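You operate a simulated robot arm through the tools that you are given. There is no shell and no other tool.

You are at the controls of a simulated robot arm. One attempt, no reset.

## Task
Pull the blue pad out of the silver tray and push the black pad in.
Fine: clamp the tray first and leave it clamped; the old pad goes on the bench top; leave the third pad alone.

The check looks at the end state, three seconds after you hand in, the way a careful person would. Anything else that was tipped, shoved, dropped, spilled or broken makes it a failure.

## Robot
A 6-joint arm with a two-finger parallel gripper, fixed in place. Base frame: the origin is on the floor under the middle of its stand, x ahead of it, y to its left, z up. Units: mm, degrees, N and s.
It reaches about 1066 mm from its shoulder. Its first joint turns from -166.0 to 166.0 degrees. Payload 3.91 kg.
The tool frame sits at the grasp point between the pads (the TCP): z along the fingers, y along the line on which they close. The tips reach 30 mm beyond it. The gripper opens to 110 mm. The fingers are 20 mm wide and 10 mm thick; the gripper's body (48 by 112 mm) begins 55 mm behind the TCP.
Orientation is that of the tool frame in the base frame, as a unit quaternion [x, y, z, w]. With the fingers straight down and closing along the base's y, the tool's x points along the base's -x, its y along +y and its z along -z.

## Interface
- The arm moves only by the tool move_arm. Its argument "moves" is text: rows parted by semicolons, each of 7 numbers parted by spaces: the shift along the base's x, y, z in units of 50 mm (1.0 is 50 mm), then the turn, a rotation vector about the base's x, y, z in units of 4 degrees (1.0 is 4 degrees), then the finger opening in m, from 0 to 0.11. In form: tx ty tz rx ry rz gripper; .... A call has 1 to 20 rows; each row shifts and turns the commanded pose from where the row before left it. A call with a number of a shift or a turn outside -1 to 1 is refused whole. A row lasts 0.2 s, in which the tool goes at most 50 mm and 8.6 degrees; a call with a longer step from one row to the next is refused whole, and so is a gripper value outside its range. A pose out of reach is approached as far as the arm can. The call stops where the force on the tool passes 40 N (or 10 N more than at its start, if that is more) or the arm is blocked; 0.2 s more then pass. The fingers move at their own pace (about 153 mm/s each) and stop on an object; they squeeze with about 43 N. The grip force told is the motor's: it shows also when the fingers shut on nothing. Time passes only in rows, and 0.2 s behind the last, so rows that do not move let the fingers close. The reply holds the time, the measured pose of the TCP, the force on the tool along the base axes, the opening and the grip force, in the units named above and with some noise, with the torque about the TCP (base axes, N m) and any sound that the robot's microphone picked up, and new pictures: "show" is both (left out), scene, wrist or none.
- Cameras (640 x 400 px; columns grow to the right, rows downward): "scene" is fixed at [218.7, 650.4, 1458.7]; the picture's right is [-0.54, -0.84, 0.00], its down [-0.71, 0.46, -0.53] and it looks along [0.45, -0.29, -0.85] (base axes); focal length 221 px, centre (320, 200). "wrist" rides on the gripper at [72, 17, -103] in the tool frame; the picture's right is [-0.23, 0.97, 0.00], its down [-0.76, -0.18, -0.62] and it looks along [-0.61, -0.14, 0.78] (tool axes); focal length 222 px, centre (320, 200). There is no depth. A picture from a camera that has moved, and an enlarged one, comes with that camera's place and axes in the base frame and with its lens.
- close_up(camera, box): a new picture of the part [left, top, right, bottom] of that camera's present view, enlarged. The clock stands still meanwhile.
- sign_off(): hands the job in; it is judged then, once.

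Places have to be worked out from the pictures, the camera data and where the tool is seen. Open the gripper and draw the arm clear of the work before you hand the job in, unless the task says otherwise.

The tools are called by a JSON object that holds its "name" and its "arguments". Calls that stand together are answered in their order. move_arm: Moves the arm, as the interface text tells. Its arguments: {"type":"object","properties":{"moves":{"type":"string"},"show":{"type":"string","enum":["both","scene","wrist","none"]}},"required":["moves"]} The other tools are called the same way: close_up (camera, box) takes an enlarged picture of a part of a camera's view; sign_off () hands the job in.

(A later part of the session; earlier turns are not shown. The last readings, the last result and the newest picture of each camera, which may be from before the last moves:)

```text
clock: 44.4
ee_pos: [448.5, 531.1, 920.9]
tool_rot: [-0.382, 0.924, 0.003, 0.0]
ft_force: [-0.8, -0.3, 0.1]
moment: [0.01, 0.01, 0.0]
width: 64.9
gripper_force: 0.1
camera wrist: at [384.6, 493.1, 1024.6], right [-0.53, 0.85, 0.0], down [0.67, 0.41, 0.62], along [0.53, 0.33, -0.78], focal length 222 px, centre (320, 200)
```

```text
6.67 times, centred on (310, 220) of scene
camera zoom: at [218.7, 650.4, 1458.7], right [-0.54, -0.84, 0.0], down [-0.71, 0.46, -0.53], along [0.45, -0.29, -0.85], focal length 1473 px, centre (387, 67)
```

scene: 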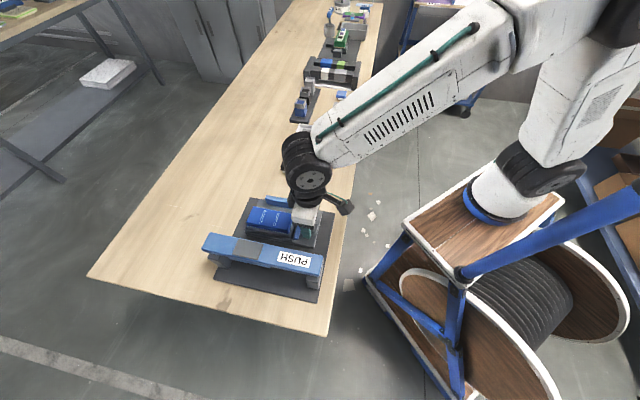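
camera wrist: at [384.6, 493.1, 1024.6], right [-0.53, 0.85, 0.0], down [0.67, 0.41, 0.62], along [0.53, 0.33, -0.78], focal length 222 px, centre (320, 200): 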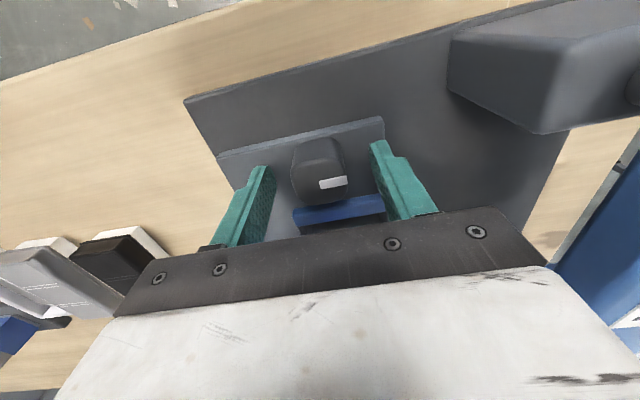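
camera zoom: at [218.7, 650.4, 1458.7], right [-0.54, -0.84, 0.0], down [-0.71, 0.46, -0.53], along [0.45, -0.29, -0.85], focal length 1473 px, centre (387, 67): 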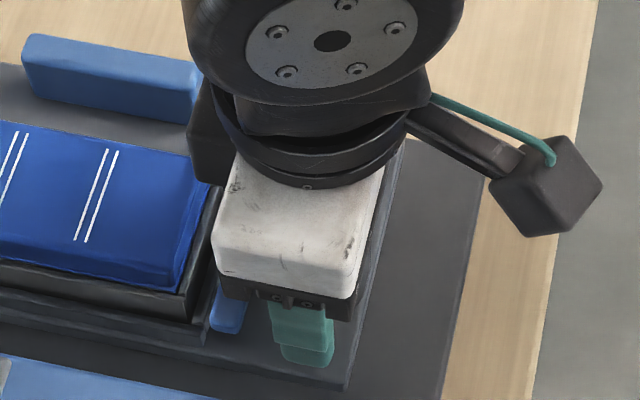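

No contact yet, and the fingers straddle the knob. I'll close on it and read the width and forces.

{"name": "move_arm", "arguments": {"moves": "0 0 0 0 0 0 0.025; 0 0 0 0 0 0 0.025; 0 0 0 0 0 0 0.025", "show": "wrist"}}

```text
clock: 45.2
ee_pos: [446.5, 531.2, 920.3]
tool_rot: [-0.382, 0.924, 0.001, 0.0]
ft_force: [0.6, 0.4, -1.2]
moment: [-0.43, -0.64, 0.01]
width: 34.6
gripper_force: 45.4
camera wrist: at [384.6, 493.1, 1024.6], right [-0.53, 0.85, 0.0], down [0.67, 0.41, 0.62], along [0.53, 0.33, -0.78], focal length 222 px, centre (320, 200)
```

wrist: 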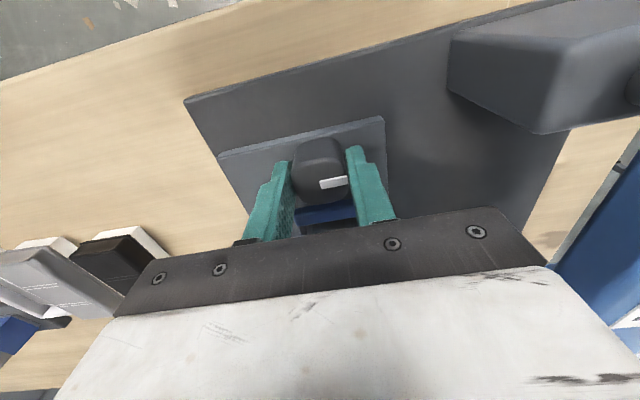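

I've gripped the knob (34.6 mm). I'll try a small clockwise turn of 12° and watch the torque and the jaw.

{"name": "move_arm", "arguments": {"moves": "0 0 0 0 0 -1 0.025; 0 0 0 0 0 -1 0.025; 0 0 0 0 0 -1 0.025", "show": "wrist"}}

{"name": "close_up", "arguments": {"camera": "wrist", "box": [260, 110, 400, 230]}}

```text
clock: 46.0
ee_pos: [447.4, 531.7, 921.5]
tool_rot: [-0.282, 0.959, 0.001, 0.0]
ft_force: [-2.5, -1.3, -1.8]
moment: [-0.51, -0.28, 0.01]
width: 34.6
gripper_force: 45.2
camera wrist: at [377.7, 507.4, 1024.6], right [-0.34, 0.94, 0.0], down [0.74, 0.26, 0.62], along [0.59, 0.21, -0.78], focal length 222 px, centre (320, 200)
```

wrist: 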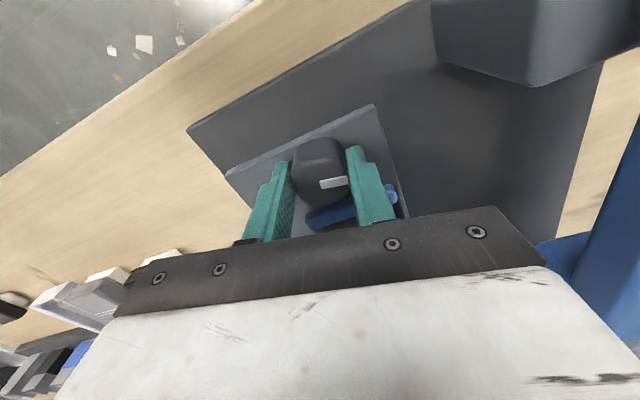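

```text
3.33 times, centred on (330, 170) of wrist
camera zoom: at [377.7, 507.4, 1024.6], right [-0.34, 0.94, 0.0], down [0.74, 0.26, 0.62], along [0.59, 0.21, -0.78], focal length 740 px, centre (287, 300)
```

zoom: 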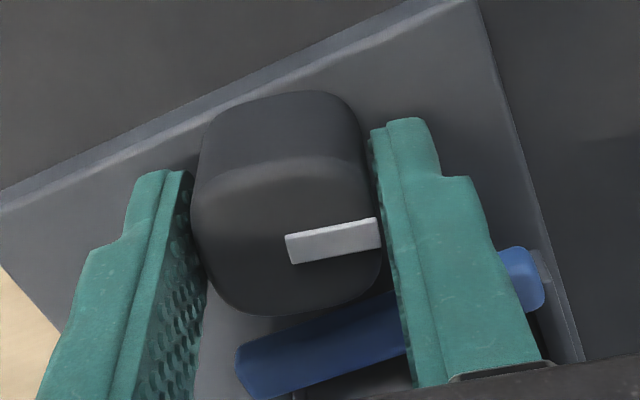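

The knob turns freely with almost no torque. I'll continue clockwise in small steps, watching for jaw motion and finger clearance.

{"name": "move_arm", "arguments": {"moves": "0 0 0 0 0 -1 0.025; 0 0 0 0 0 -1 0.025; 0 0 0 0 0 -1 0.025", "show": "both"}}

{"name": "close_up", "arguments": {"camera": "wrist", "box": [260, 110, 400, 230]}}

{"name": "close_up", "arguments": {"camera": "scene", "box": [240, 190, 340, 255]}}

```text
clock: 46.8
ee_pos: [447.7, 531.9, 921.1]
tool_rot: [-0.18, 0.984, 0.001, 0.001]
ft_force: [-1.3, -0.4, -5.6]
moment: [-0.58, -0.14, 0.0]
width: 34.4
gripper_force: 44.9
camera wrist: at [374.0, 522.5, 1024.6], right [-0.13, 0.99, 0.0], down [0.77, 0.1, 0.62], along [0.62, 0.09, -0.78], focal length 222 px, centre (320, 200)
```

scene: 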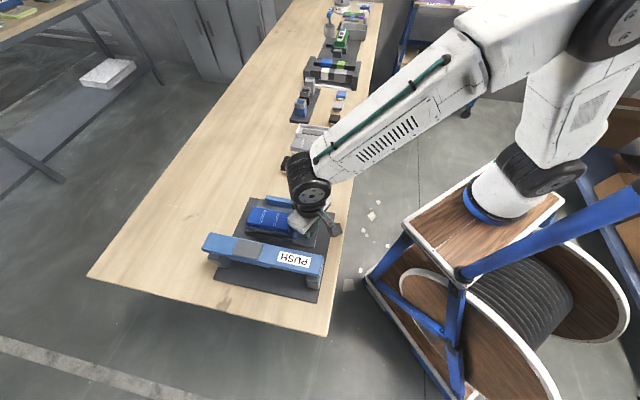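
wrist: 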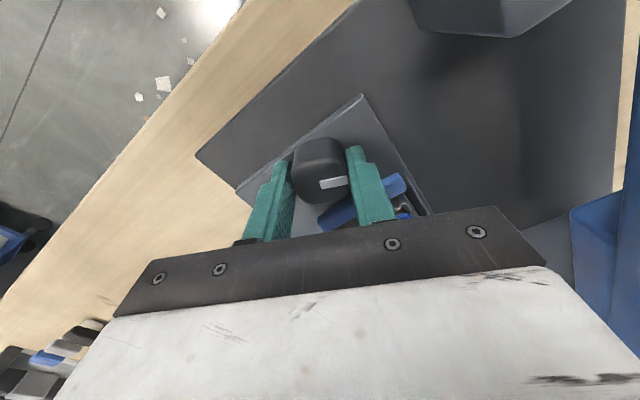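

```text
3.33 times, centred on (330, 170) of wrist
camera zoom: at [374.0, 522.5, 1024.6], right [-0.13, 0.99, 0.0], down [0.77, 0.1, 0.62], along [0.62, 0.09, -0.78], focal length 740 px, centre (287, 300)
```

zoom: 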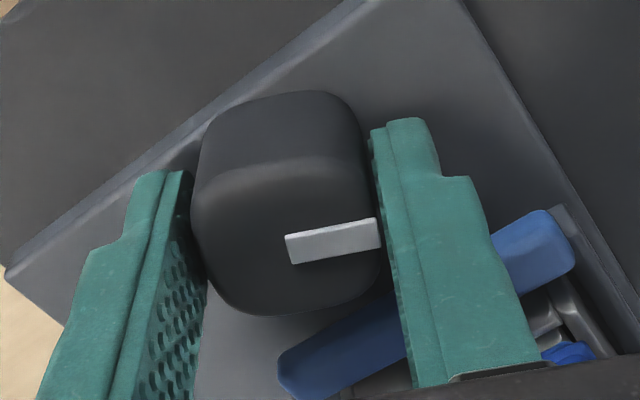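

```text
6.15 times, centred on (290, 222) of scene
camera zoom: at [218.7, 650.4, 1458.7], right [-0.54, -0.84, 0.0], down [-0.71, 0.46, -0.53], along [0.45, -0.29, -0.85], focal length 1360 px, centre (505, 62)
```

zoom: 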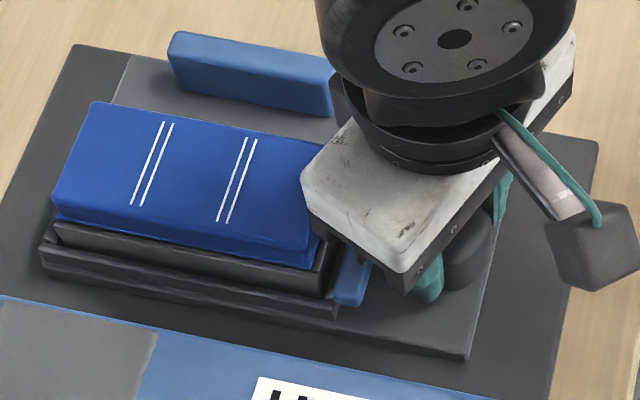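

The jaw now overlaps the nest's side walls, whereas it was outside them before, so clockwise is driving it toward the tray. I'll continue clockwise in steps and watch the torque.

{"name": "move_arm", "arguments": {"moves": "0 0 0 0 0 -1 0.025; 0 0 0 0 0 -1 0.025; 0 0 0 0 0 -1 0.025; 0 0 0 0 0 -1 0.025", "show": "wrist"}}

{"name": "close_up", "arguments": {"camera": "wrist", "box": [260, 110, 430, 230]}}

```text
clock: 47.8
ee_pos: [447.0, 531.8, 920.6]
tool_rot: [-0.041, 0.999, 0.001, 0.001]
ft_force: [-1.4, 0.9, -7.0]
moment: [-0.53, 0.02, 0.01]
width: 34.7
gripper_force: 45.6
camera wrist: at [374.1, 543.5, 1024.6], right [0.15, 0.99, 0.0], down [0.77, -0.11, 0.62], along [0.62, -0.09, -0.78], focal length 222 px, centre (320, 200)
```

wrist: 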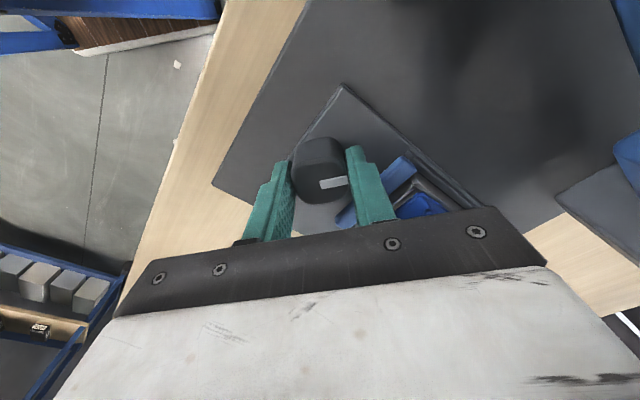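

```text
3.33 times, centred on (345, 170) of wrist
camera zoom: at [374.1, 543.5, 1024.6], right [0.15, 0.99, 0.0], down [0.77, -0.11, 0.62], along [0.62, -0.09, -0.78], focal length 740 px, centre (237, 300)
```

zoom: 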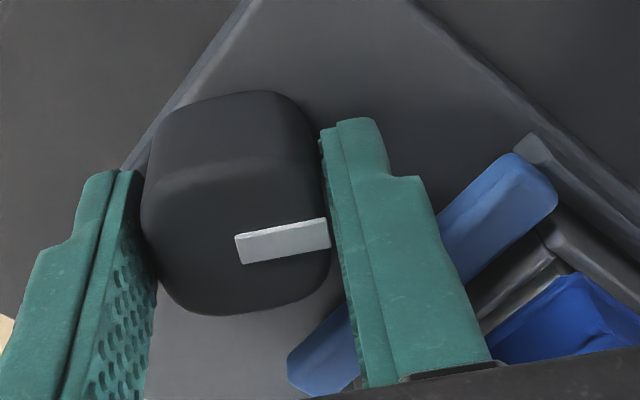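

The jaw is visibly moving into the nest toward the tray. I'll continue clockwise.

{"name": "move_arm", "arguments": {"moves": "0 0 0 0 0 -1 0.025; 0 0 0 0 0 -1 0.025; 0 0 0 0 0 -1 0.025; 0 0 0 0 0 -1 0.025", "show": "wrist"}}

{"name": "close_up", "arguments": {"camera": "wrist", "box": [260, 110, 430, 230]}}

```text
clock: 48.8
ee_pos: [446.4, 532.4, 921.2]
tool_rot: [0.098, 0.995, 0.001, 0.001]
ft_force: [-0.6, 3.8, -9.1]
moment: [-0.47, 0.21, -0.01]
width: 34.6
gripper_force: 45.2
camera wrist: at [379.8, 563.7, 1024.6], right [0.41, 0.91, 0.0], down [0.71, -0.32, 0.62], along [0.57, -0.26, -0.78], focal length 222 px, centre (320, 200)
```

wrist: 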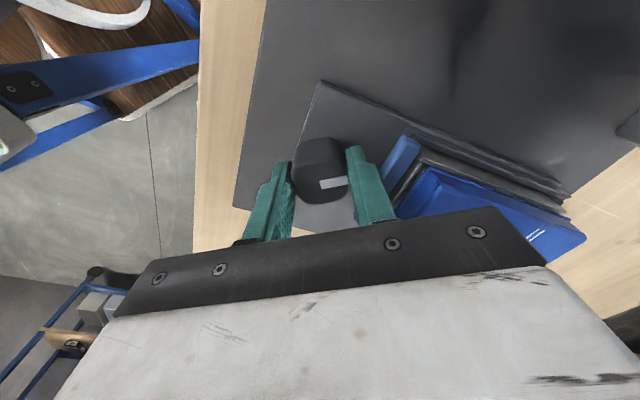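

```text
3.33 times, centred on (345, 170) of wrist
camera zoom: at [379.8, 563.7, 1024.6], right [0.41, 0.91, 0.0], down [0.71, -0.32, 0.62], along [0.57, -0.26, -0.78], focal length 740 px, centre (237, 300)
```

zoom: 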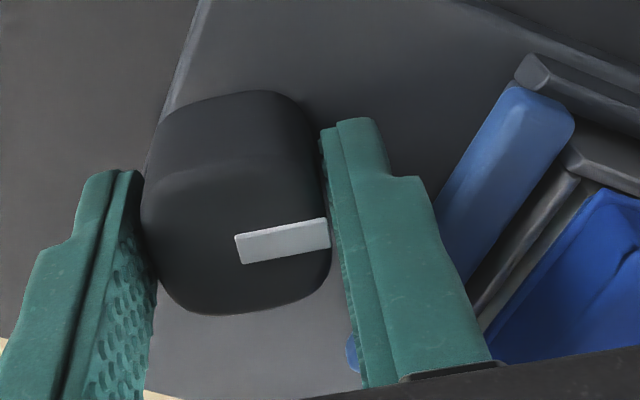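

There is still a small gap between jaw and tray and still no torque. I'll continue.

{"name": "move_arm", "arguments": {"moves": "0 0 0 0 0 -1 0.025; 0 0 0 0 0 -1 0.025; 0 0 0 0 0 -1 0.025; 0 0 0 0 0 -1 0.025", "show": "wrist"}}

{"name": "close_up", "arguments": {"camera": "wrist", "box": [260, 110, 430, 230]}}

```text
clock: 49.8
ee_pos: [447.1, 531.4, 921.1]
tool_rot: [0.236, 0.972, 0.001, 0.002]
ft_force: [0.1, 12.0, -8.6]
moment: [-0.27, 0.18, 0.01]
width: 34.6
gripper_force: 45.0
camera wrist: at [390.9, 581.4, 1024.6], right [0.65, 0.76, 0.0], down [0.59, -0.51, 0.62], along [0.48, -0.4, -0.78], focal length 222 px, centre (320, 200)
```

wrist: 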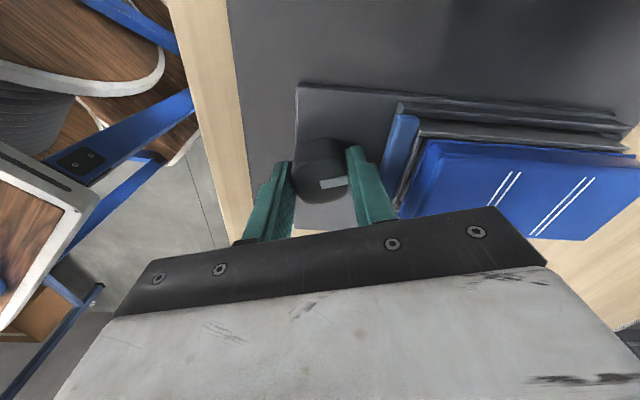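

```text
3.33 times, centred on (345, 170) of wrist
camera zoom: at [390.9, 581.4, 1024.6], right [0.65, 0.76, 0.0], down [0.59, -0.51, 0.62], along [0.48, -0.4, -0.78], focal length 740 px, centre (237, 300)
```

zoom: 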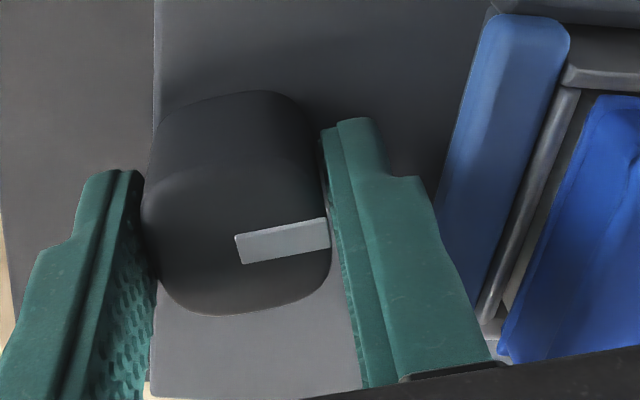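

The jaw is almost on the tray wall, and a lateral force of 12 N suggests my TCP is slightly off the knob axis. I'll nudge +y 1 mm while turning a little more.

{"name": "move_arm", "arguments": {"moves": "0 0.02 0 0 0 -1 0.025; 0 0 0 0 0 -1 0.025", "show": "wrist"}}

{"name": "close_up", "arguments": {"camera": "wrist", "box": [260, 110, 430, 230]}}

```text
clock: 50.4
ee_pos: [447.4, 531.4, 920.9]
tool_rot: [0.304, 0.953, 0.0, 0.001]
ft_force: [-0.5, 4.7, -5.0]
moment: [-0.21, 0.85, 0.01]
width: 34.6
gripper_force: 45.0
camera wrist: at [398.3, 589.3, 1024.6], right [0.75, 0.66, 0.0], down [0.52, -0.58, 0.62], along [0.42, -0.47, -0.78], focal length 222 px, centre (320, 200)
```

wrist: 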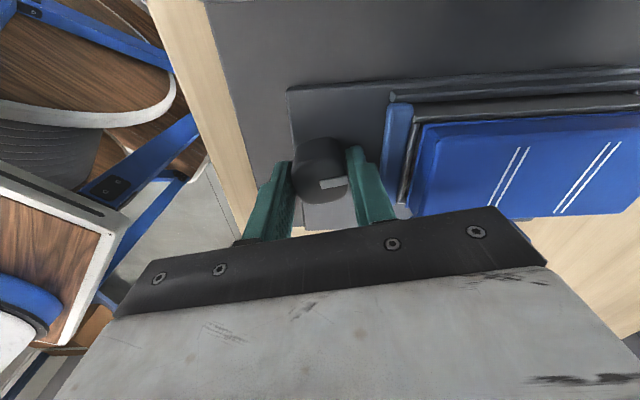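

```text
3.33 times, centred on (345, 170) of wrist
camera zoom: at [398.3, 589.3, 1024.6], right [0.75, 0.66, 0.0], down [0.52, -0.58, 0.62], along [0.42, -0.47, -0.78], focal length 740 px, centre (237, 300)
```

zoom: 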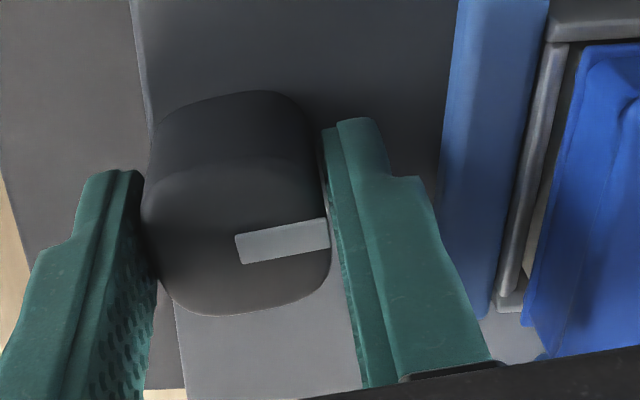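

Turned about 80° so far, and the jaw is right at the tray wall. I'll keep going gently toward 90° and watch for a hard stop.

{"name": "move_arm", "arguments": {"moves": "0 0.01 0 0 0 -0.8 0.025; 0 0 0 0 0 -0.8 0.025; 0 0 0 0 0 -0.8 0.025", "show": "wrist"}}

{"name": "close_up", "arguments": {"camera": "wrist", "box": [260, 110, 430, 230]}}

```text
clock: 51.2
ee_pos: [446.9, 532.6, 921.5]
tool_rot: [0.38, 0.925, 0.001, 0.001]
ft_force: [0.9, -0.7, -3.8]
moment: [-0.64, 0.44, -0.01]
width: 34.4
gripper_force: 45.5
camera wrist: at [408.1, 597.1, 1024.6], right [0.85, 0.53, 0.0], down [0.41, -0.66, 0.62], along [0.33, -0.53, -0.78], focal length 222 px, centre (320, 200)
```

wrist: 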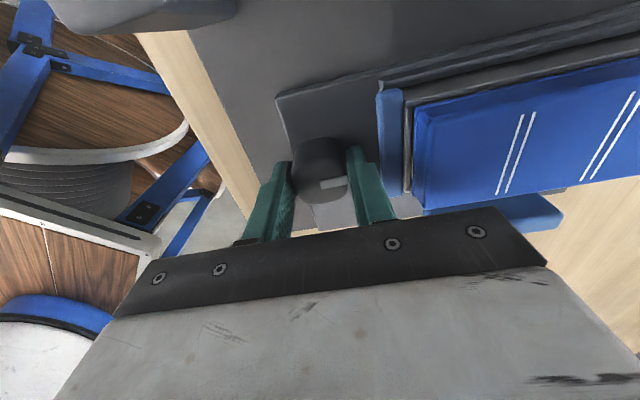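

```text
3.33 times, centred on (345, 170) of wrist
camera zoom: at [408.1, 597.1, 1024.6], right [0.85, 0.53, 0.0], down [0.41, -0.66, 0.62], along [0.33, -0.53, -0.78], focal length 740 px, centre (237, 300)
```

zoom: 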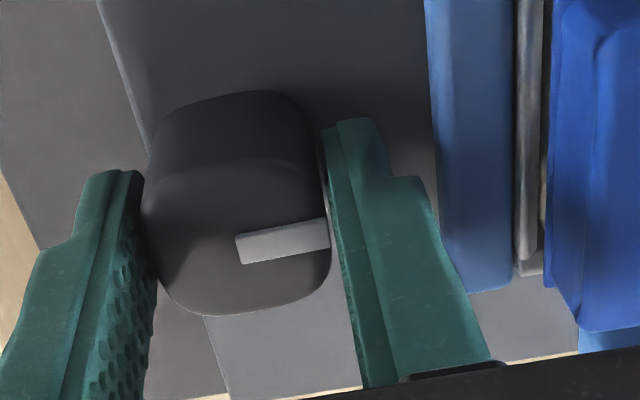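

The jaw appears to be touching the tray wall at 90° but there's still no resisting torque. I'll turn a bit more to find the stop.

{"name": "move_arm", "arguments": {"moves": "0 0 0 0 0 -0.75 0.025; 0 0 0 0 0 -0.75 0.025", "show": "wrist"}}

{"name": "close_up", "arguments": {"camera": "wrist", "box": [330, 120, 430, 220]}}

```text
clock: 51.8
ee_pos: [448.3, 533.4, 920.6]
tool_rot: [0.429, 0.903, 0.001, 0.001]
ft_force: [1.2, 2.1, -3.1]
moment: [-0.65, 0.24, 0.54]
width: 34.5
gripper_force: 44.8
camera wrist: at [414.5, 601.3, 1024.7], right [0.9, 0.44, 0.0], down [0.34, -0.7, 0.62], along [0.28, -0.56, -0.78], focal length 222 px, centre (320, 200)
```

wrist: 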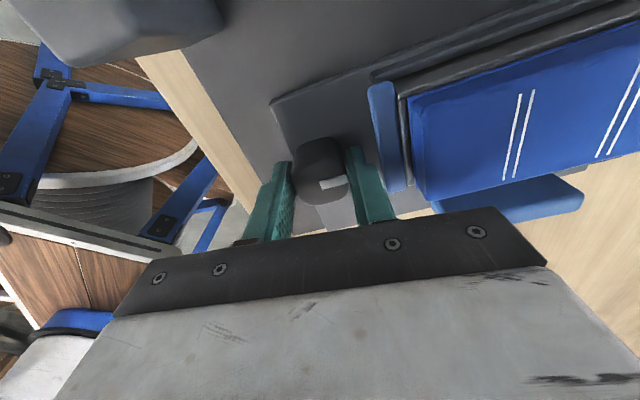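

```text
4.00 times, centred on (380, 170) of wrist
camera zoom: at [414.5, 601.3, 1024.7], right [0.9, 0.44, 0.0], down [0.34, -0.7, 0.62], along [0.28, -0.56, -0.78], focal length 888 px, centre (80, 320)
```

zoom: 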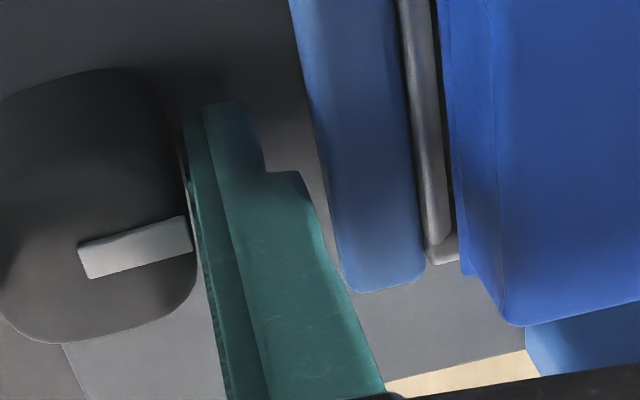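

There's a resisting torque of 0.54 N·m now, so the jaw has come up against the tray or the knob against its stop. One more 2° to confirm it's firm.

{"name": "move_arm", "arguments": {"moves": "0 0 0 0 0 -0.5 0.025; 0 0 0 0 0 0 0.025", "show": "wrist"}}

```text
clock: 52.4
ee_pos: [447.2, 533.2, 920.6]
tool_rot: [0.445, 0.896, 0.001, 0.002]
ft_force: [1.9, 3.4, 0.1]
moment: [-0.52, 0.33, 0.4]
width: 34.2
gripper_force: 45.1
camera wrist: at [417.2, 602.2, 1024.7], right [0.91, 0.41, 0.0], down [0.32, -0.71, 0.62], along [0.26, -0.57, -0.78], focal length 222 px, centre (320, 200)
```

wrist: 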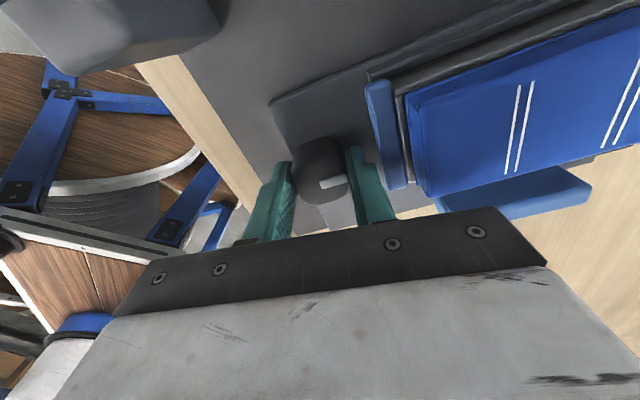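

It's at the stop, with the torque saturating as my grip slips. The finger on the jaw side has only a few millimetres of clearance, so I'll open just 3 mm per side, then lift straight up.

{"name": "move_arm", "arguments": {"moves": "0 0 0 0 0 0 0.041; 0 0 0 0 0 0 0.041; 0 0 0.2 0 0 0 0.041; 0 0 0.4 0 0 0 0.041; 0 0 0.6 0 0 0 0.041; 0 0 0.8 0 0 0 0.041", "show": "both"}}

{"name": "close_up", "arguments": {"camera": "wrist", "box": [280, 80, 480, 220]}}

```text
clock: 53.8
ee_pos: [447.1, 532.4, 1020.8]
tool_rot: [0.445, 0.896, 0.0, 0.002]
ft_force: [0.2, 0.0, 1.4]
moment: [0.01, -0.02, -0.02]
width: 41.0
gripper_force: 0.1
camera wrist: at [417.6, 602.1, 1124.0], right [0.91, 0.41, 0.0], down [0.32, -0.71, 0.62], along [0.26, -0.57, -0.78], focal length 222 px, centre (320, 200)
```

scene: 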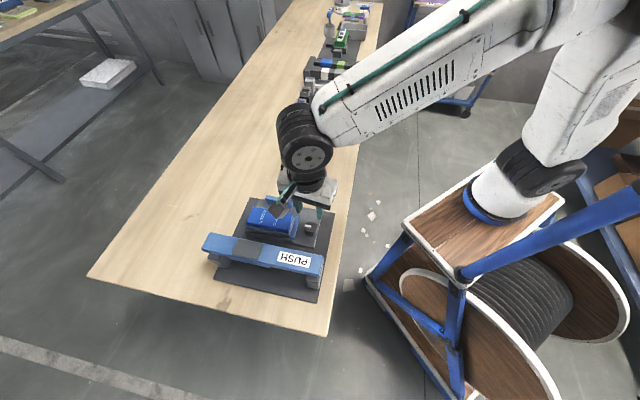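
wrist: 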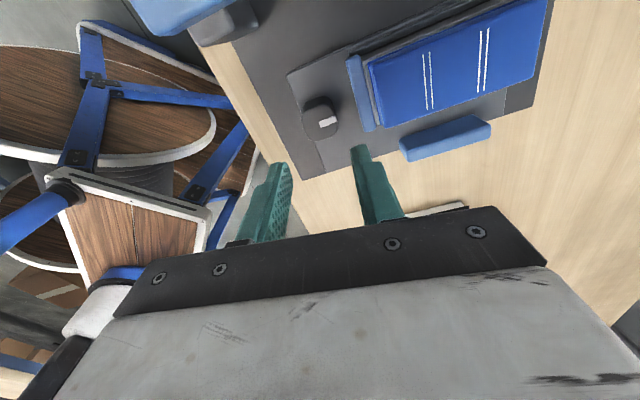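

```text
2.86 times, centred on (380, 150) of wrist
camera zoom: at [417.6, 602.1, 1124.0], right [0.91, 0.41, 0.0], down [0.32, -0.71, 0.62], along [0.26, -0.57, -0.78], focal length 635 px, centre (149, 343)
```

zoom: 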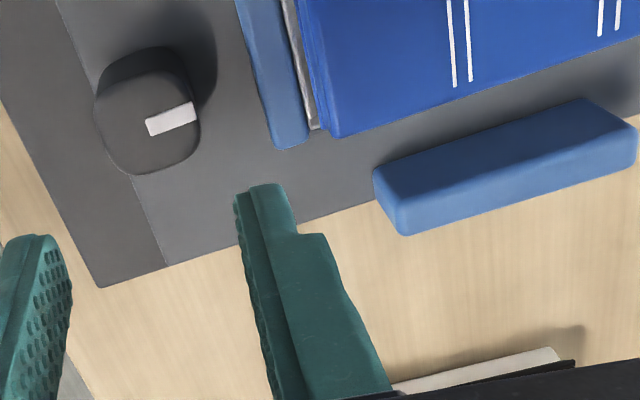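

The knob pointer now points squarely at the tray and the jaw sits against it, so it's clamped. From several views the blue pad's top is at z≈932, centred near (520, 617). I'll turn back to θ=45° above it to measure before gripping.

{"name": "move_arm", "arguments": {"moves": "0 0 0.4 0 0 0.978 0.06; 0.06 0.068 0 0 0 0.978 0.08; 0.06 0.068 0 0 0 0.978 0.1; 0.06 0.068 0 0 0 0.978 0.11; 0.06 0.068 0 0 0 0.978 0.11; 0.06 0.068 0 0 0 0.978 0.11; 0.06 0.068 0 0 0 0.978 0.11; 0.06 0.068 0 0 0 0.978 0.11; 0.06 0.068 0 0 0 0.978 0.11; 0.06 0.068 0 0 0 0.978 0.11; 0.06 0.068 0 0 0 0.978 0.11; 0.06 0.068 0 0 0 0.978 0.11; 0.06 0.068 0 0 0 0.978 0.11; 0.06 0.068 0 0 0 0.978 0.11; 0.06 0.068 0 0 0 0.978 0.11; 0.06 0.068 0 0 0 0.978 0.11; 0.06 0.068 0 0 0 0.978 0.11; 0.06 0.068 0 0 0 0.978 0.11; 0.06 0.068 0 0 0 0.978 0.11; 0.06 0.068 0 0 0 0.978 0.11", "show": "none"}}

{"name": "move_arm", "arguments": {"moves": "0.06 0.068 0 0 0 0.978 0.11; 0.06 0.068 0 0 0 0.978 0.11; 0.06 0.068 0 0 0 0.978 0.11; 0.06 0.068 0 0 0 0.978 0.11; 0.06 0.068 0 0 0 0.978 0.11; 0 0 0 0 0 0 0.11", "show": "both"}}

{"name": "close_up", "arguments": {"camera": "wrist", "box": [220, 60, 420, 220]}}

```text
clock: 58.0
ee_pos: [504.0, 597.1, 1041.7]
tool_rot: [-0.22, 0.975, 0.001, 0.0]
ft_force: [0.0, 0.1, -0.6]
moment: [-0.03, 0.04, 0.02]
width: 110.1
gripper_force: 0.0
```

```text
clock: 59.4
ee_pos: [519.1, 614.7, 1041.0]
tool_rot: [-0.383, 0.924, 0.003, 0.001]
ft_force: [-0.3, -0.7, -0.7]
moment: [0.0, -0.01, 0.02]
width: 110.1
gripper_force: 0.0
camera wrist: at [456.7, 576.1, 1144.2], right [-0.53, 0.85, 0.0], down [0.66, 0.41, 0.62], along [0.53, 0.33, -0.78], focal length 222 px, centre (320, 200)
```

scene: 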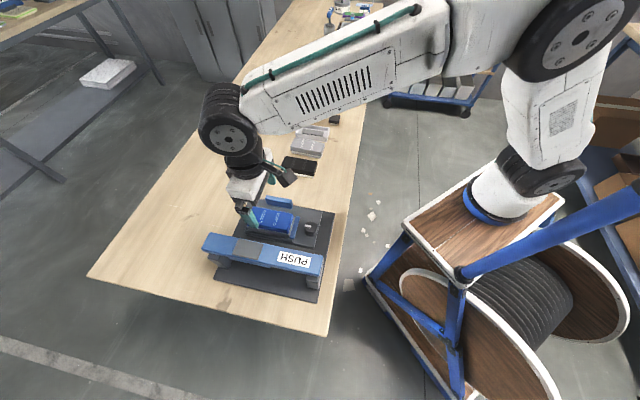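
wrist: 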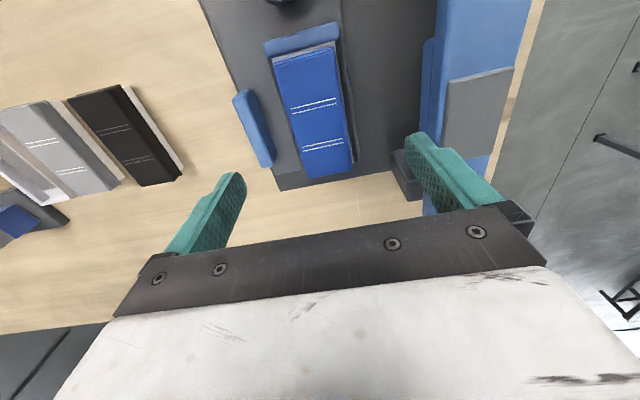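

```text
2.50 times, centred on (320, 140) of wrist
camera zoom: at [456.7, 576.1, 1144.2], right [-0.53, 0.85, 0.0], down [0.66, 0.41, 0.62], along [0.53, 0.33, -0.78], focal length 555 px, centre (320, 350)
```

zoom: 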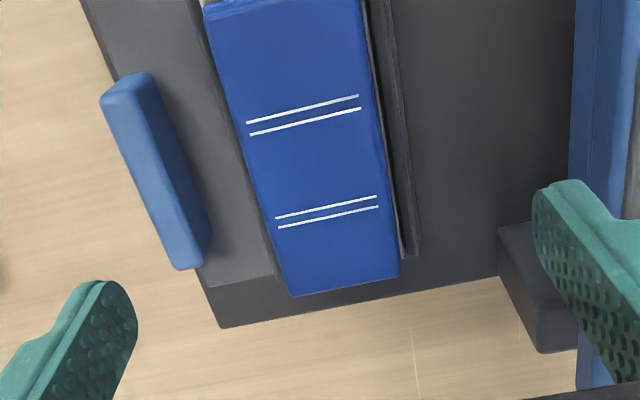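

The pad's top spans e1 745–862 and e2 40–90 (centre ≈ (523, 615)), and the upright's inner face is at e2≈12, so the fingers fit at a 64 mm opening. I'll centre, narrow, and descend to just above the pad to check.

{"name": "move_arm", "arguments": {"moves": "0.078 0 0 0 0 0 0.064; 0 0 -0.4 0 0 0 0.064; 0 0 -0.4 0 0 0 0.064; 0 0 -0.4 0 0 0 0.064; 0 0 -0.32 0 0 0 0.064; 0 0 0 0 0 0 0.064", "show": "both"}}

{"name": "close_up", "arguments": {"camera": "wrist", "box": [220, 60, 420, 230]}}

{"name": "close_up", "arguments": {"camera": "scene", "box": [220, 180, 330, 260]}}

```text
clock: 60.8
ee_pos: [523.0, 616.5, 964.8]
tool_rot: [-0.383, 0.924, 0.002, 0.0]
ft_force: [-0.9, 0.3, 0.0]
moment: [-0.01, 0.0, 0.02]
width: 64.1
gripper_force: 0.0
camera wrist: at [461.0, 577.4, 1068.4], right [-0.53, 0.85, 0.0], down [0.66, 0.41, 0.62], along [0.53, 0.33, -0.78], focal length 222 px, centre (320, 200)
```

scene: 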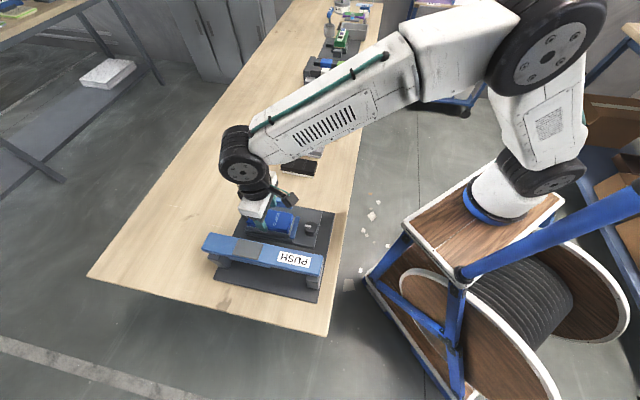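
wrist: 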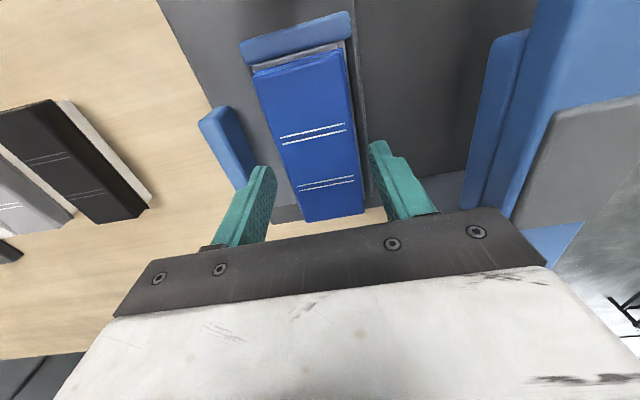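

```text
2.35 times, centred on (320, 145) of wrist
camera zoom: at [461.0, 577.4, 1068.4], right [-0.53, 0.85, 0.0], down [0.66, 0.41, 0.62], along [0.53, 0.33, -0.78], focal length 523 px, centre (320, 329)
```

zoom: 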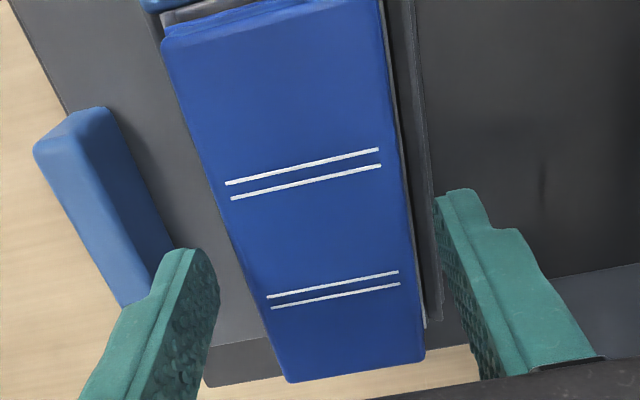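

```text
5.00 times, centred on (275, 220) of scene
camera zoom: at [218.7, 650.4, 1458.7], right [-0.54, -0.84, 0.0], down [-0.71, 0.46, -0.53], along [0.45, -0.29, -0.85], focal length 1105 px, centre (545, 100)
```

zoom: 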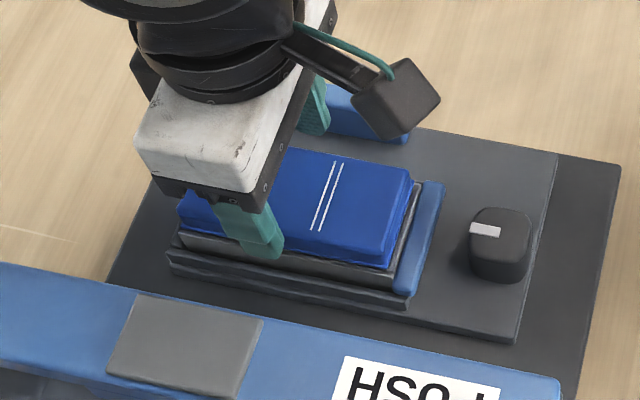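

The pad is centred between the fingers to about 1 mm, and z=932 for its top is consistent across heights. I'll descend 21 mm so the tips stop just above the tray rim, then check before closing.

{"name": "move_arm", "arguments": {"moves": "0.014 -0.014 -0.2 0 0 0 0.064; 0 0 -0.22 0 0 0 0.064; 0 0 0 0 0 0 0.064", "show": "wrist"}}

{"name": "close_up", "arguments": {"camera": "scene", "box": [230, 190, 310, 250]}}

```text
clock: 61.6
ee_pos: [525.6, 613.9, 945.1]
tool_rot: [-0.383, 0.924, 0.002, 0.001]
ft_force: [0.3, -0.4, 0.4]
moment: [-0.02, 0.0, 0.0]
width: 64.0
gripper_force: 0.0
camera wrist: at [461.5, 576.2, 1047.7], right [-0.53, 0.85, 0.0], down [0.66, 0.41, 0.62], along [0.53, 0.33, -0.78], focal length 222 px, centre (320, 200)
```

wrist: 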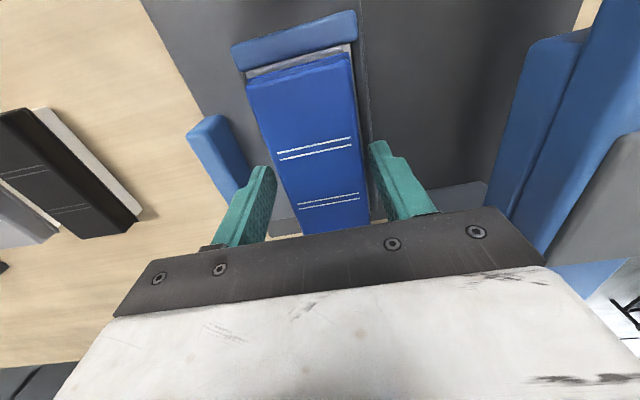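

```text
6.67 times, centred on (270, 220) of scene
camera zoom: at [218.7, 650.4, 1458.7], right [-0.54, -0.84, 0.0], down [-0.71, 0.46, -0.53], along [0.45, -0.29, -0.85], focal length 1473 px, centre (653, 67)
```

zoom: 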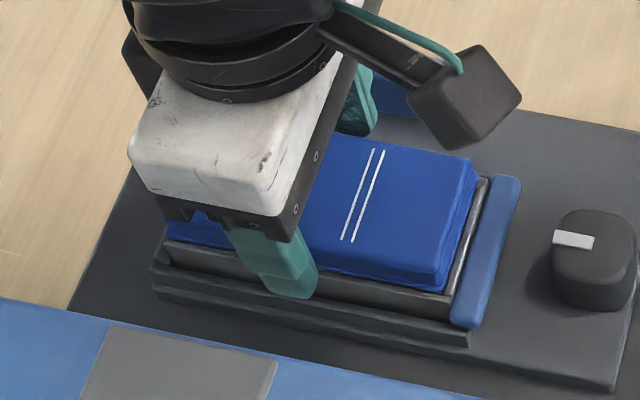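

The tips are at about z=915. I'll close gently and read the width: about 50 mm means the cover, 58 or more would mean I'm on the tray.

{"name": "move_arm", "arguments": {"moves": "0 0 0 0 0 0 0.04; 0 0 0 0 0 0 0.04; 0 0 0 0 0 0 0.04", "show": "wrist"}}

{"name": "close_up", "arguments": {"camera": "scene", "box": [230, 190, 310, 250]}}

```text
clock: 62.4
ee_pos: [523.6, 615.9, 943.5]
tool_rot: [-0.382, 0.924, 0.002, 0.0]
ft_force: [-4.5, 5.0, 0.6]
moment: [0.19, 0.14, -0.09]
width: 53.0
gripper_force: 42.5
camera wrist: at [461.0, 576.7, 1047.7], right [-0.53, 0.85, 0.0], down [0.66, 0.41, 0.62], along [0.53, 0.33, -0.78], focal length 222 px, centre (320, 200)
```

wrist: 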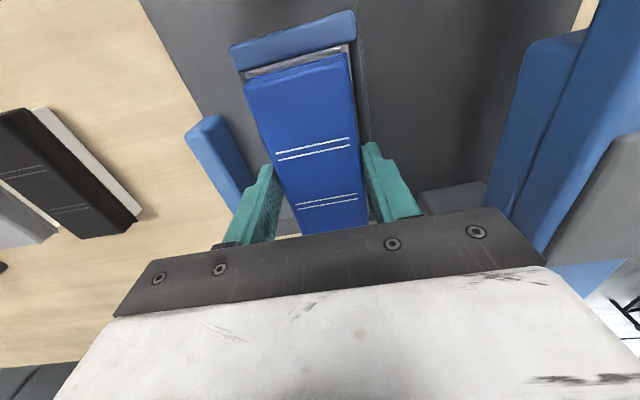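

```text
6.67 times, centred on (270, 220) of scene
camera zoom: at [218.7, 650.4, 1458.7], right [-0.54, -0.84, 0.0], down [-0.71, 0.46, -0.53], along [0.45, -0.29, -0.85], focal length 1473 px, centre (653, 67)
```

zoom: 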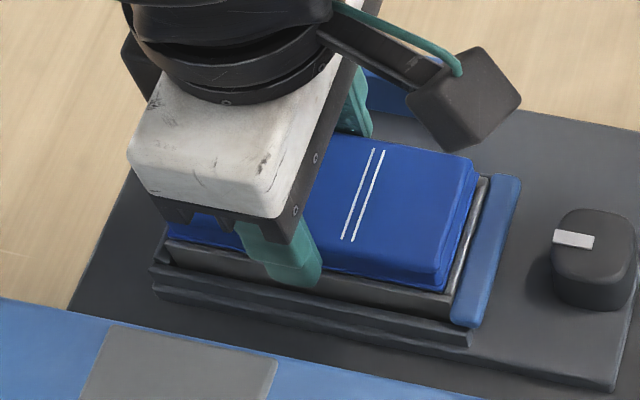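

The width is 53 mm, consistent with the cover's lip. I'll lift a few millimetres slowly and watch the force and the tray.

{"name": "move_arm", "arguments": {"moves": "0 0 0.02 0 0 0 0.04; 0 0 0.02 0 0 0 0.04; 0 0 0.02 0 0 0 0.04; 0 0 0.02 0 0 0 0.04", "show": "wrist"}}

{"name": "close_up", "arguments": {"camera": "scene", "box": [230, 190, 310, 250]}}

```text
clock: 63.4
ee_pos: [524.1, 613.9, 948.5]
tool_rot: [-0.382, 0.924, 0.002, 0.0]
ft_force: [0.4, -0.1, 0.0]
moment: [-0.02, -0.02, 0.01]
width: 52.9
gripper_force: 43.8
camera wrist: at [461.9, 575.6, 1051.7], right [-0.53, 0.85, 0.0], down [0.67, 0.41, 0.62], along [0.53, 0.33, -0.78], focal length 222 px, centre (320, 200)
```

wrist: 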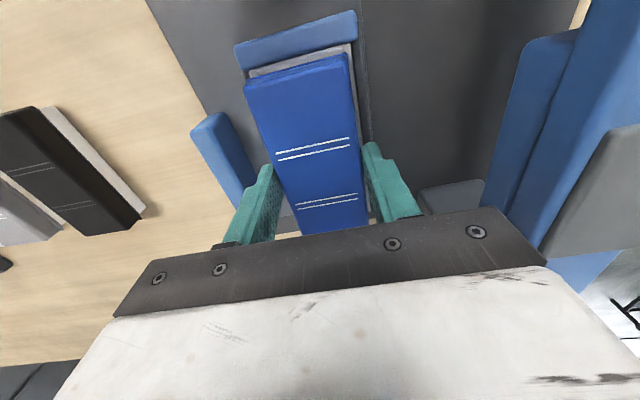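

```text
6.67 times, centred on (270, 220) of scene
camera zoom: at [218.7, 650.4, 1458.7], right [-0.54, -0.84, 0.0], down [-0.71, 0.46, -0.53], along [0.45, -0.29, -0.85], focal length 1473 px, centre (653, 67)
```

zoom: 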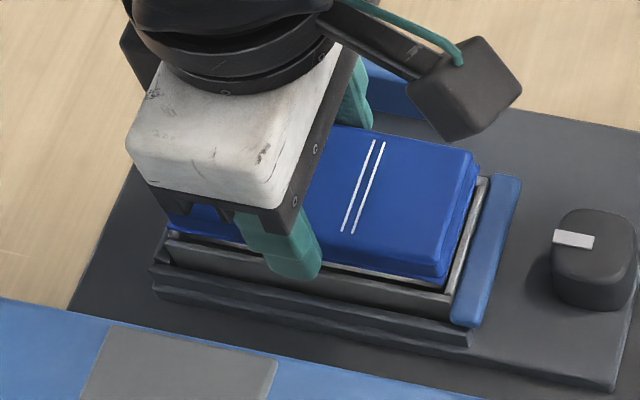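

The pad came free with the tray staying put. I'll lift it well clear, then carry it along −e2 over the upright to the free bench strip between the fixture (edge at e2≈−20) and the black pad (edge at e2≈−137).

{"name": "move_arm", "arguments": {"moves": "0 0 0.1 0 0 0 0.04; 0 0 0.2 0 0 0 0.04; 0 0 0.3 0 0 0 0.04; 0 0 0.4 0 0 0 0.04; 0 0 0.5 0 0 0 0.04; 0 0 0 0 0 0 0.04", "show": "both"}}

{"name": "close_up", "arguments": {"camera": "scene", "box": [220, 170, 340, 260]}}

```text
clock: 64.8
ee_pos: [524.9, 614.5, 1023.9]
tool_rot: [-0.383, 0.924, 0.001, 0.001]
ft_force: [-0.4, 0.6, -0.6]
moment: [0.0, 0.01, 0.0]
width: 52.7
gripper_force: 43.1
camera wrist: at [461.4, 575.6, 1126.9], right [-0.53, 0.85, 0.0], down [0.66, 0.41, 0.62], along [0.53, 0.33, -0.78], focal length 222 px, centre (320, 200)
```

scene: 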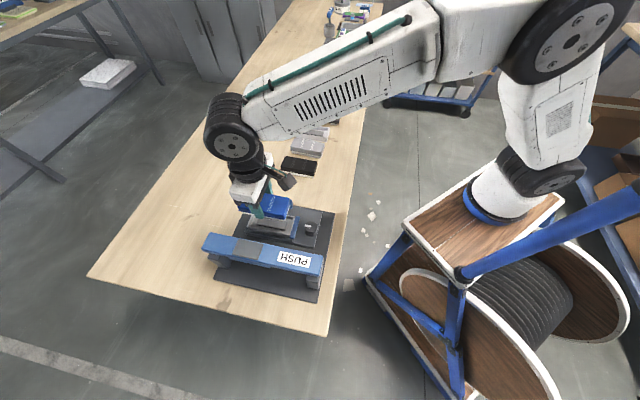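
wrist: 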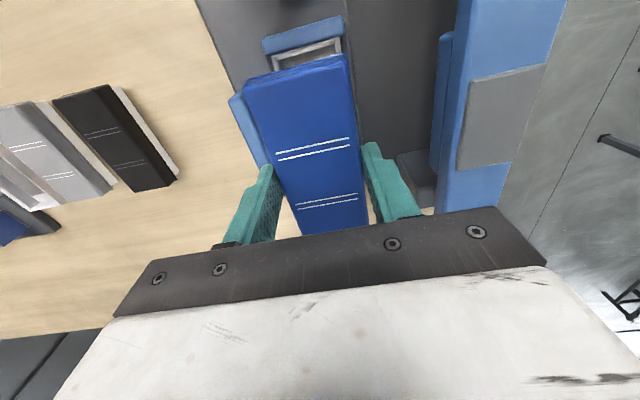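

```text
4.44 times, centred on (280, 215) of scene
camera zoom: at [218.7, 650.4, 1458.7], right [-0.54, -0.84, 0.0], down [-0.71, 0.46, -0.53], along [0.45, -0.29, -0.85], focal length 982 px, centre (498, 133)
```

zoom: 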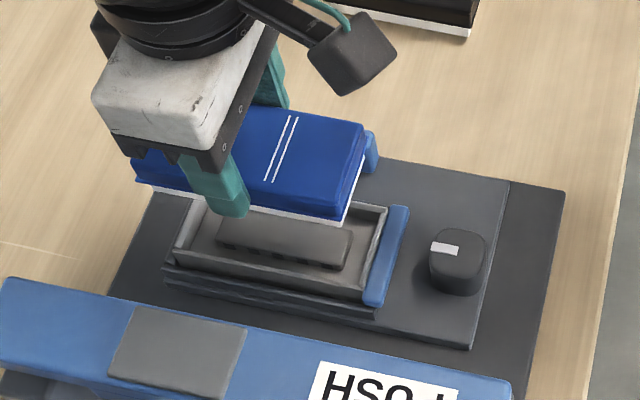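

The blue pad is out, and the tray sits clamped and empty. I'll carry the pad 142 mm along −e2 at this height.

{"name": "move_arm", "arguments": {"moves": "0.3 -0.3 0 0 0 0 0.04; 0.5 -0.5 0 0 0 0 0.04; 0.5 -0.5 0 0 0 0 0.04; 0.5 -0.5 0 0 0 0 0.04; 0.208 -0.208 0 0 0 0 0.04; 0 0 0 0 0 0 0.04", "show": "both"}}

{"name": "close_up", "arguments": {"camera": "scene", "box": [240, 140, 340, 215]}}

```text
clock: 66.2
ee_pos: [624.3, 514.8, 1022.1]
tool_rot: [-0.382, 0.924, 0.002, 0.0]
ft_force: [-0.7, -0.3, -1.0]
moment: [0.02, -0.01, -0.01]
width: 52.9
gripper_force: 42.5
camera wrist: at [561.3, 475.4, 1126.3], right [-0.53, 0.85, 0.0], down [0.66, 0.41, 0.62], along [0.53, 0.33, -0.78], focal length 222 px, centre (320, 200)
```

scene: 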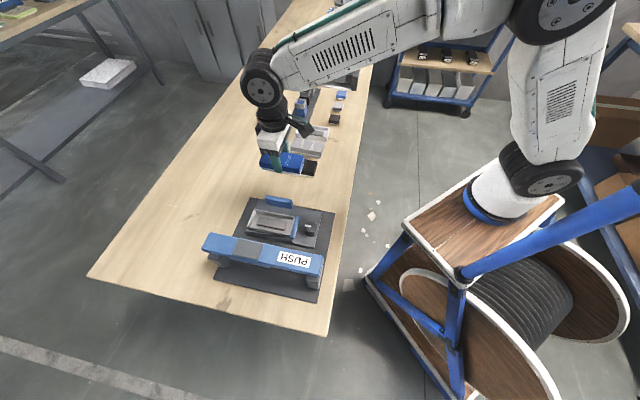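
wrist: 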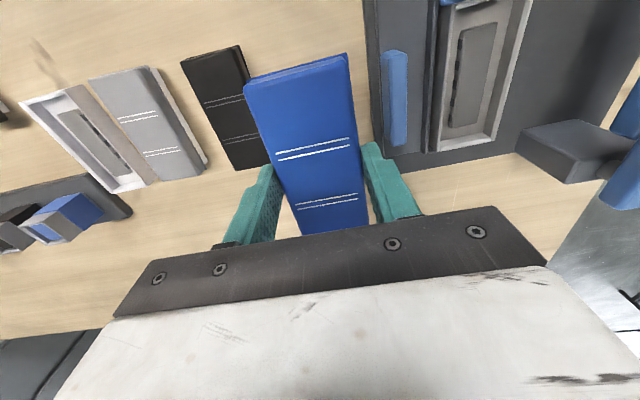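

```text
5.33 times, centred on (290, 178) of scene
camera zoom: at [218.7, 650.4, 1458.7], right [-0.54, -0.84, 0.0], down [-0.71, 0.46, -0.53], along [0.45, -0.29, -0.85], focal length 1178 px, centre (480, 320)
```

zoom: 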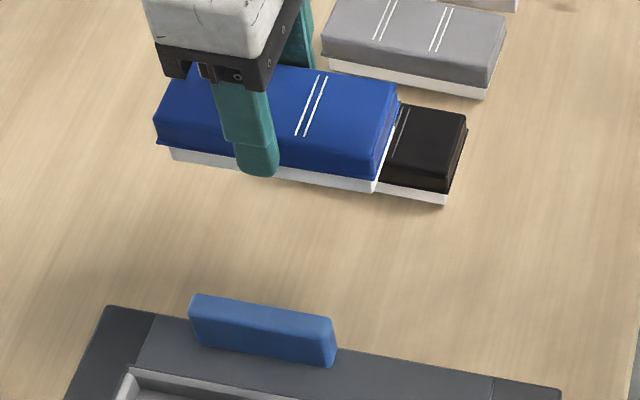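

The pad hangs over the free strip with about 29 mm clear of the black pad and 30+ mm from the fixture. I'll lower to near contact, then creep.

{"name": "move_arm", "arguments": {"moves": "0 0 -0.4 0 0 0 0.04; 0 0 -0.5 0 0 0 0.04; 0 0 -0.5 0 0 0 0.04; 0 0 -0.4 0 0 0 0.04; 0 0 -0.2 0 0 0 0.04; 0 0 -0.1 0 0 0 0.04; 0 0 0 0 0 0 0.04", "show": "both"}}

{"name": "close_up", "arguments": {"camera": "scene", "box": [240, 140, 340, 215]}}

```text
clock: 67.8
ee_pos: [624.7, 513.7, 917.0]
tool_rot: [-0.383, 0.924, 0.002, 0.0]
ft_force: [-0.2, 0.4, -1.1]
moment: [0.03, 0.04, 0.03]
width: 53.0
gripper_force: 43.0
camera wrist: at [561.8, 475.0, 1021.1], right [-0.53, 0.85, 0.0], down [0.66, 0.41, 0.62], along [0.53, 0.33, -0.78], focal length 222 px, centre (320, 200)
```

scene: 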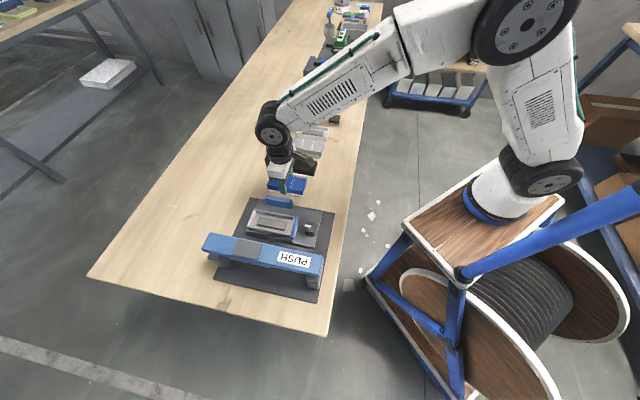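
wrist: 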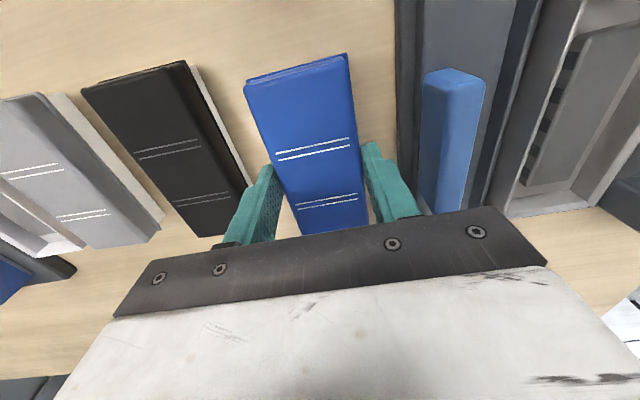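

```text
5.33 times, centred on (290, 178) of scene
camera zoom: at [218.7, 650.4, 1458.7], right [-0.54, -0.84, 0.0], down [-0.71, 0.46, -0.53], along [0.45, -0.29, -0.85], focal length 1178 px, centre (480, 320)
```

zoom: 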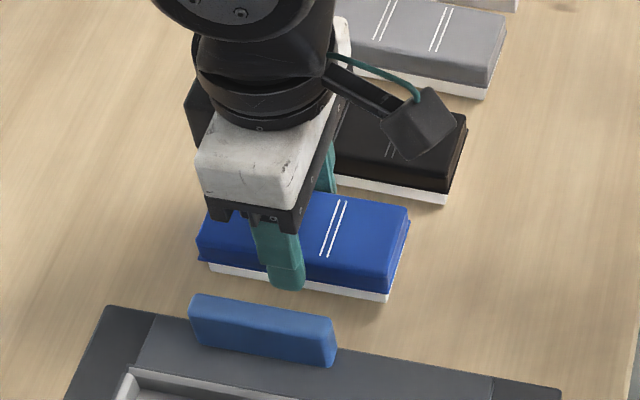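

The pad is a few millimetres above the bench. I'll creep down and watch the vertical force.

{"name": "move_arm", "arguments": {"moves": "0 0 -0.02 0 0 0 0.04; 0 0 -0.02 0 0 0 0.04; 0 0 -0.02 0 0 0 0.04; 0 0 -0.02 0 0 0 0.04; 0 0 -0.02 0 0 0 0.04", "show": "none"}}

{"name": "close_up", "arguments": {"camera": "scene", "box": [260, 160, 330, 205]}}

```text
clock: 69.0
ee_pos: [624.5, 513.9, 913.6]
tool_rot: [-0.383, 0.924, 0.002, 0.0]
ft_force: [-0.1, -0.2, -0.7]
moment: [-0.01, -0.03, 0.0]
width: 53.0
gripper_force: 43.3
```

```text
8.89 times, centred on (295, 182) of scene
camera zoom: at [218.7, 650.4, 1458.7], right [-0.54, -0.84, 0.0], down [-0.71, 0.46, -0.53], along [0.45, -0.29, -0.85], focal length 1964 px, centre (542, 356)
```

zoom: 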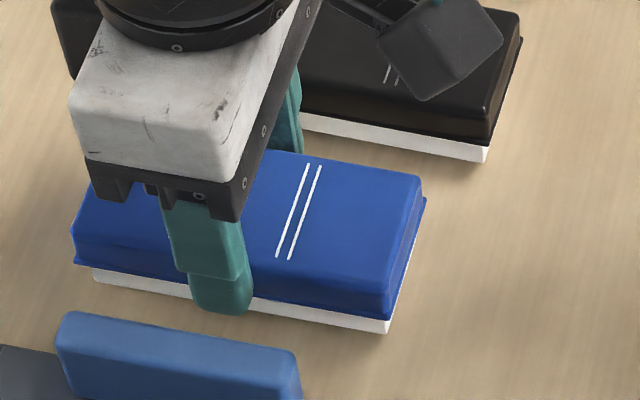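

{"name": "move_arm", "arguments": {"moves": "0 0 -0.02 0 0 0 0.04; 0 0 -0.02 0 0 0 0.04; 0 0 -0.02 0 0 0 0.04", "show": "none"}}

```text
clock: 69.8
ee_pos: [624.7, 513.2, 909.7]
tool_rot: [-0.383, 0.924, 0.002, 0.0]
ft_force: [0.5, -0.4, 4.1]
moment: [-0.29, 0.12, -0.02]
width: 53.0
gripper_force: 43.8
```

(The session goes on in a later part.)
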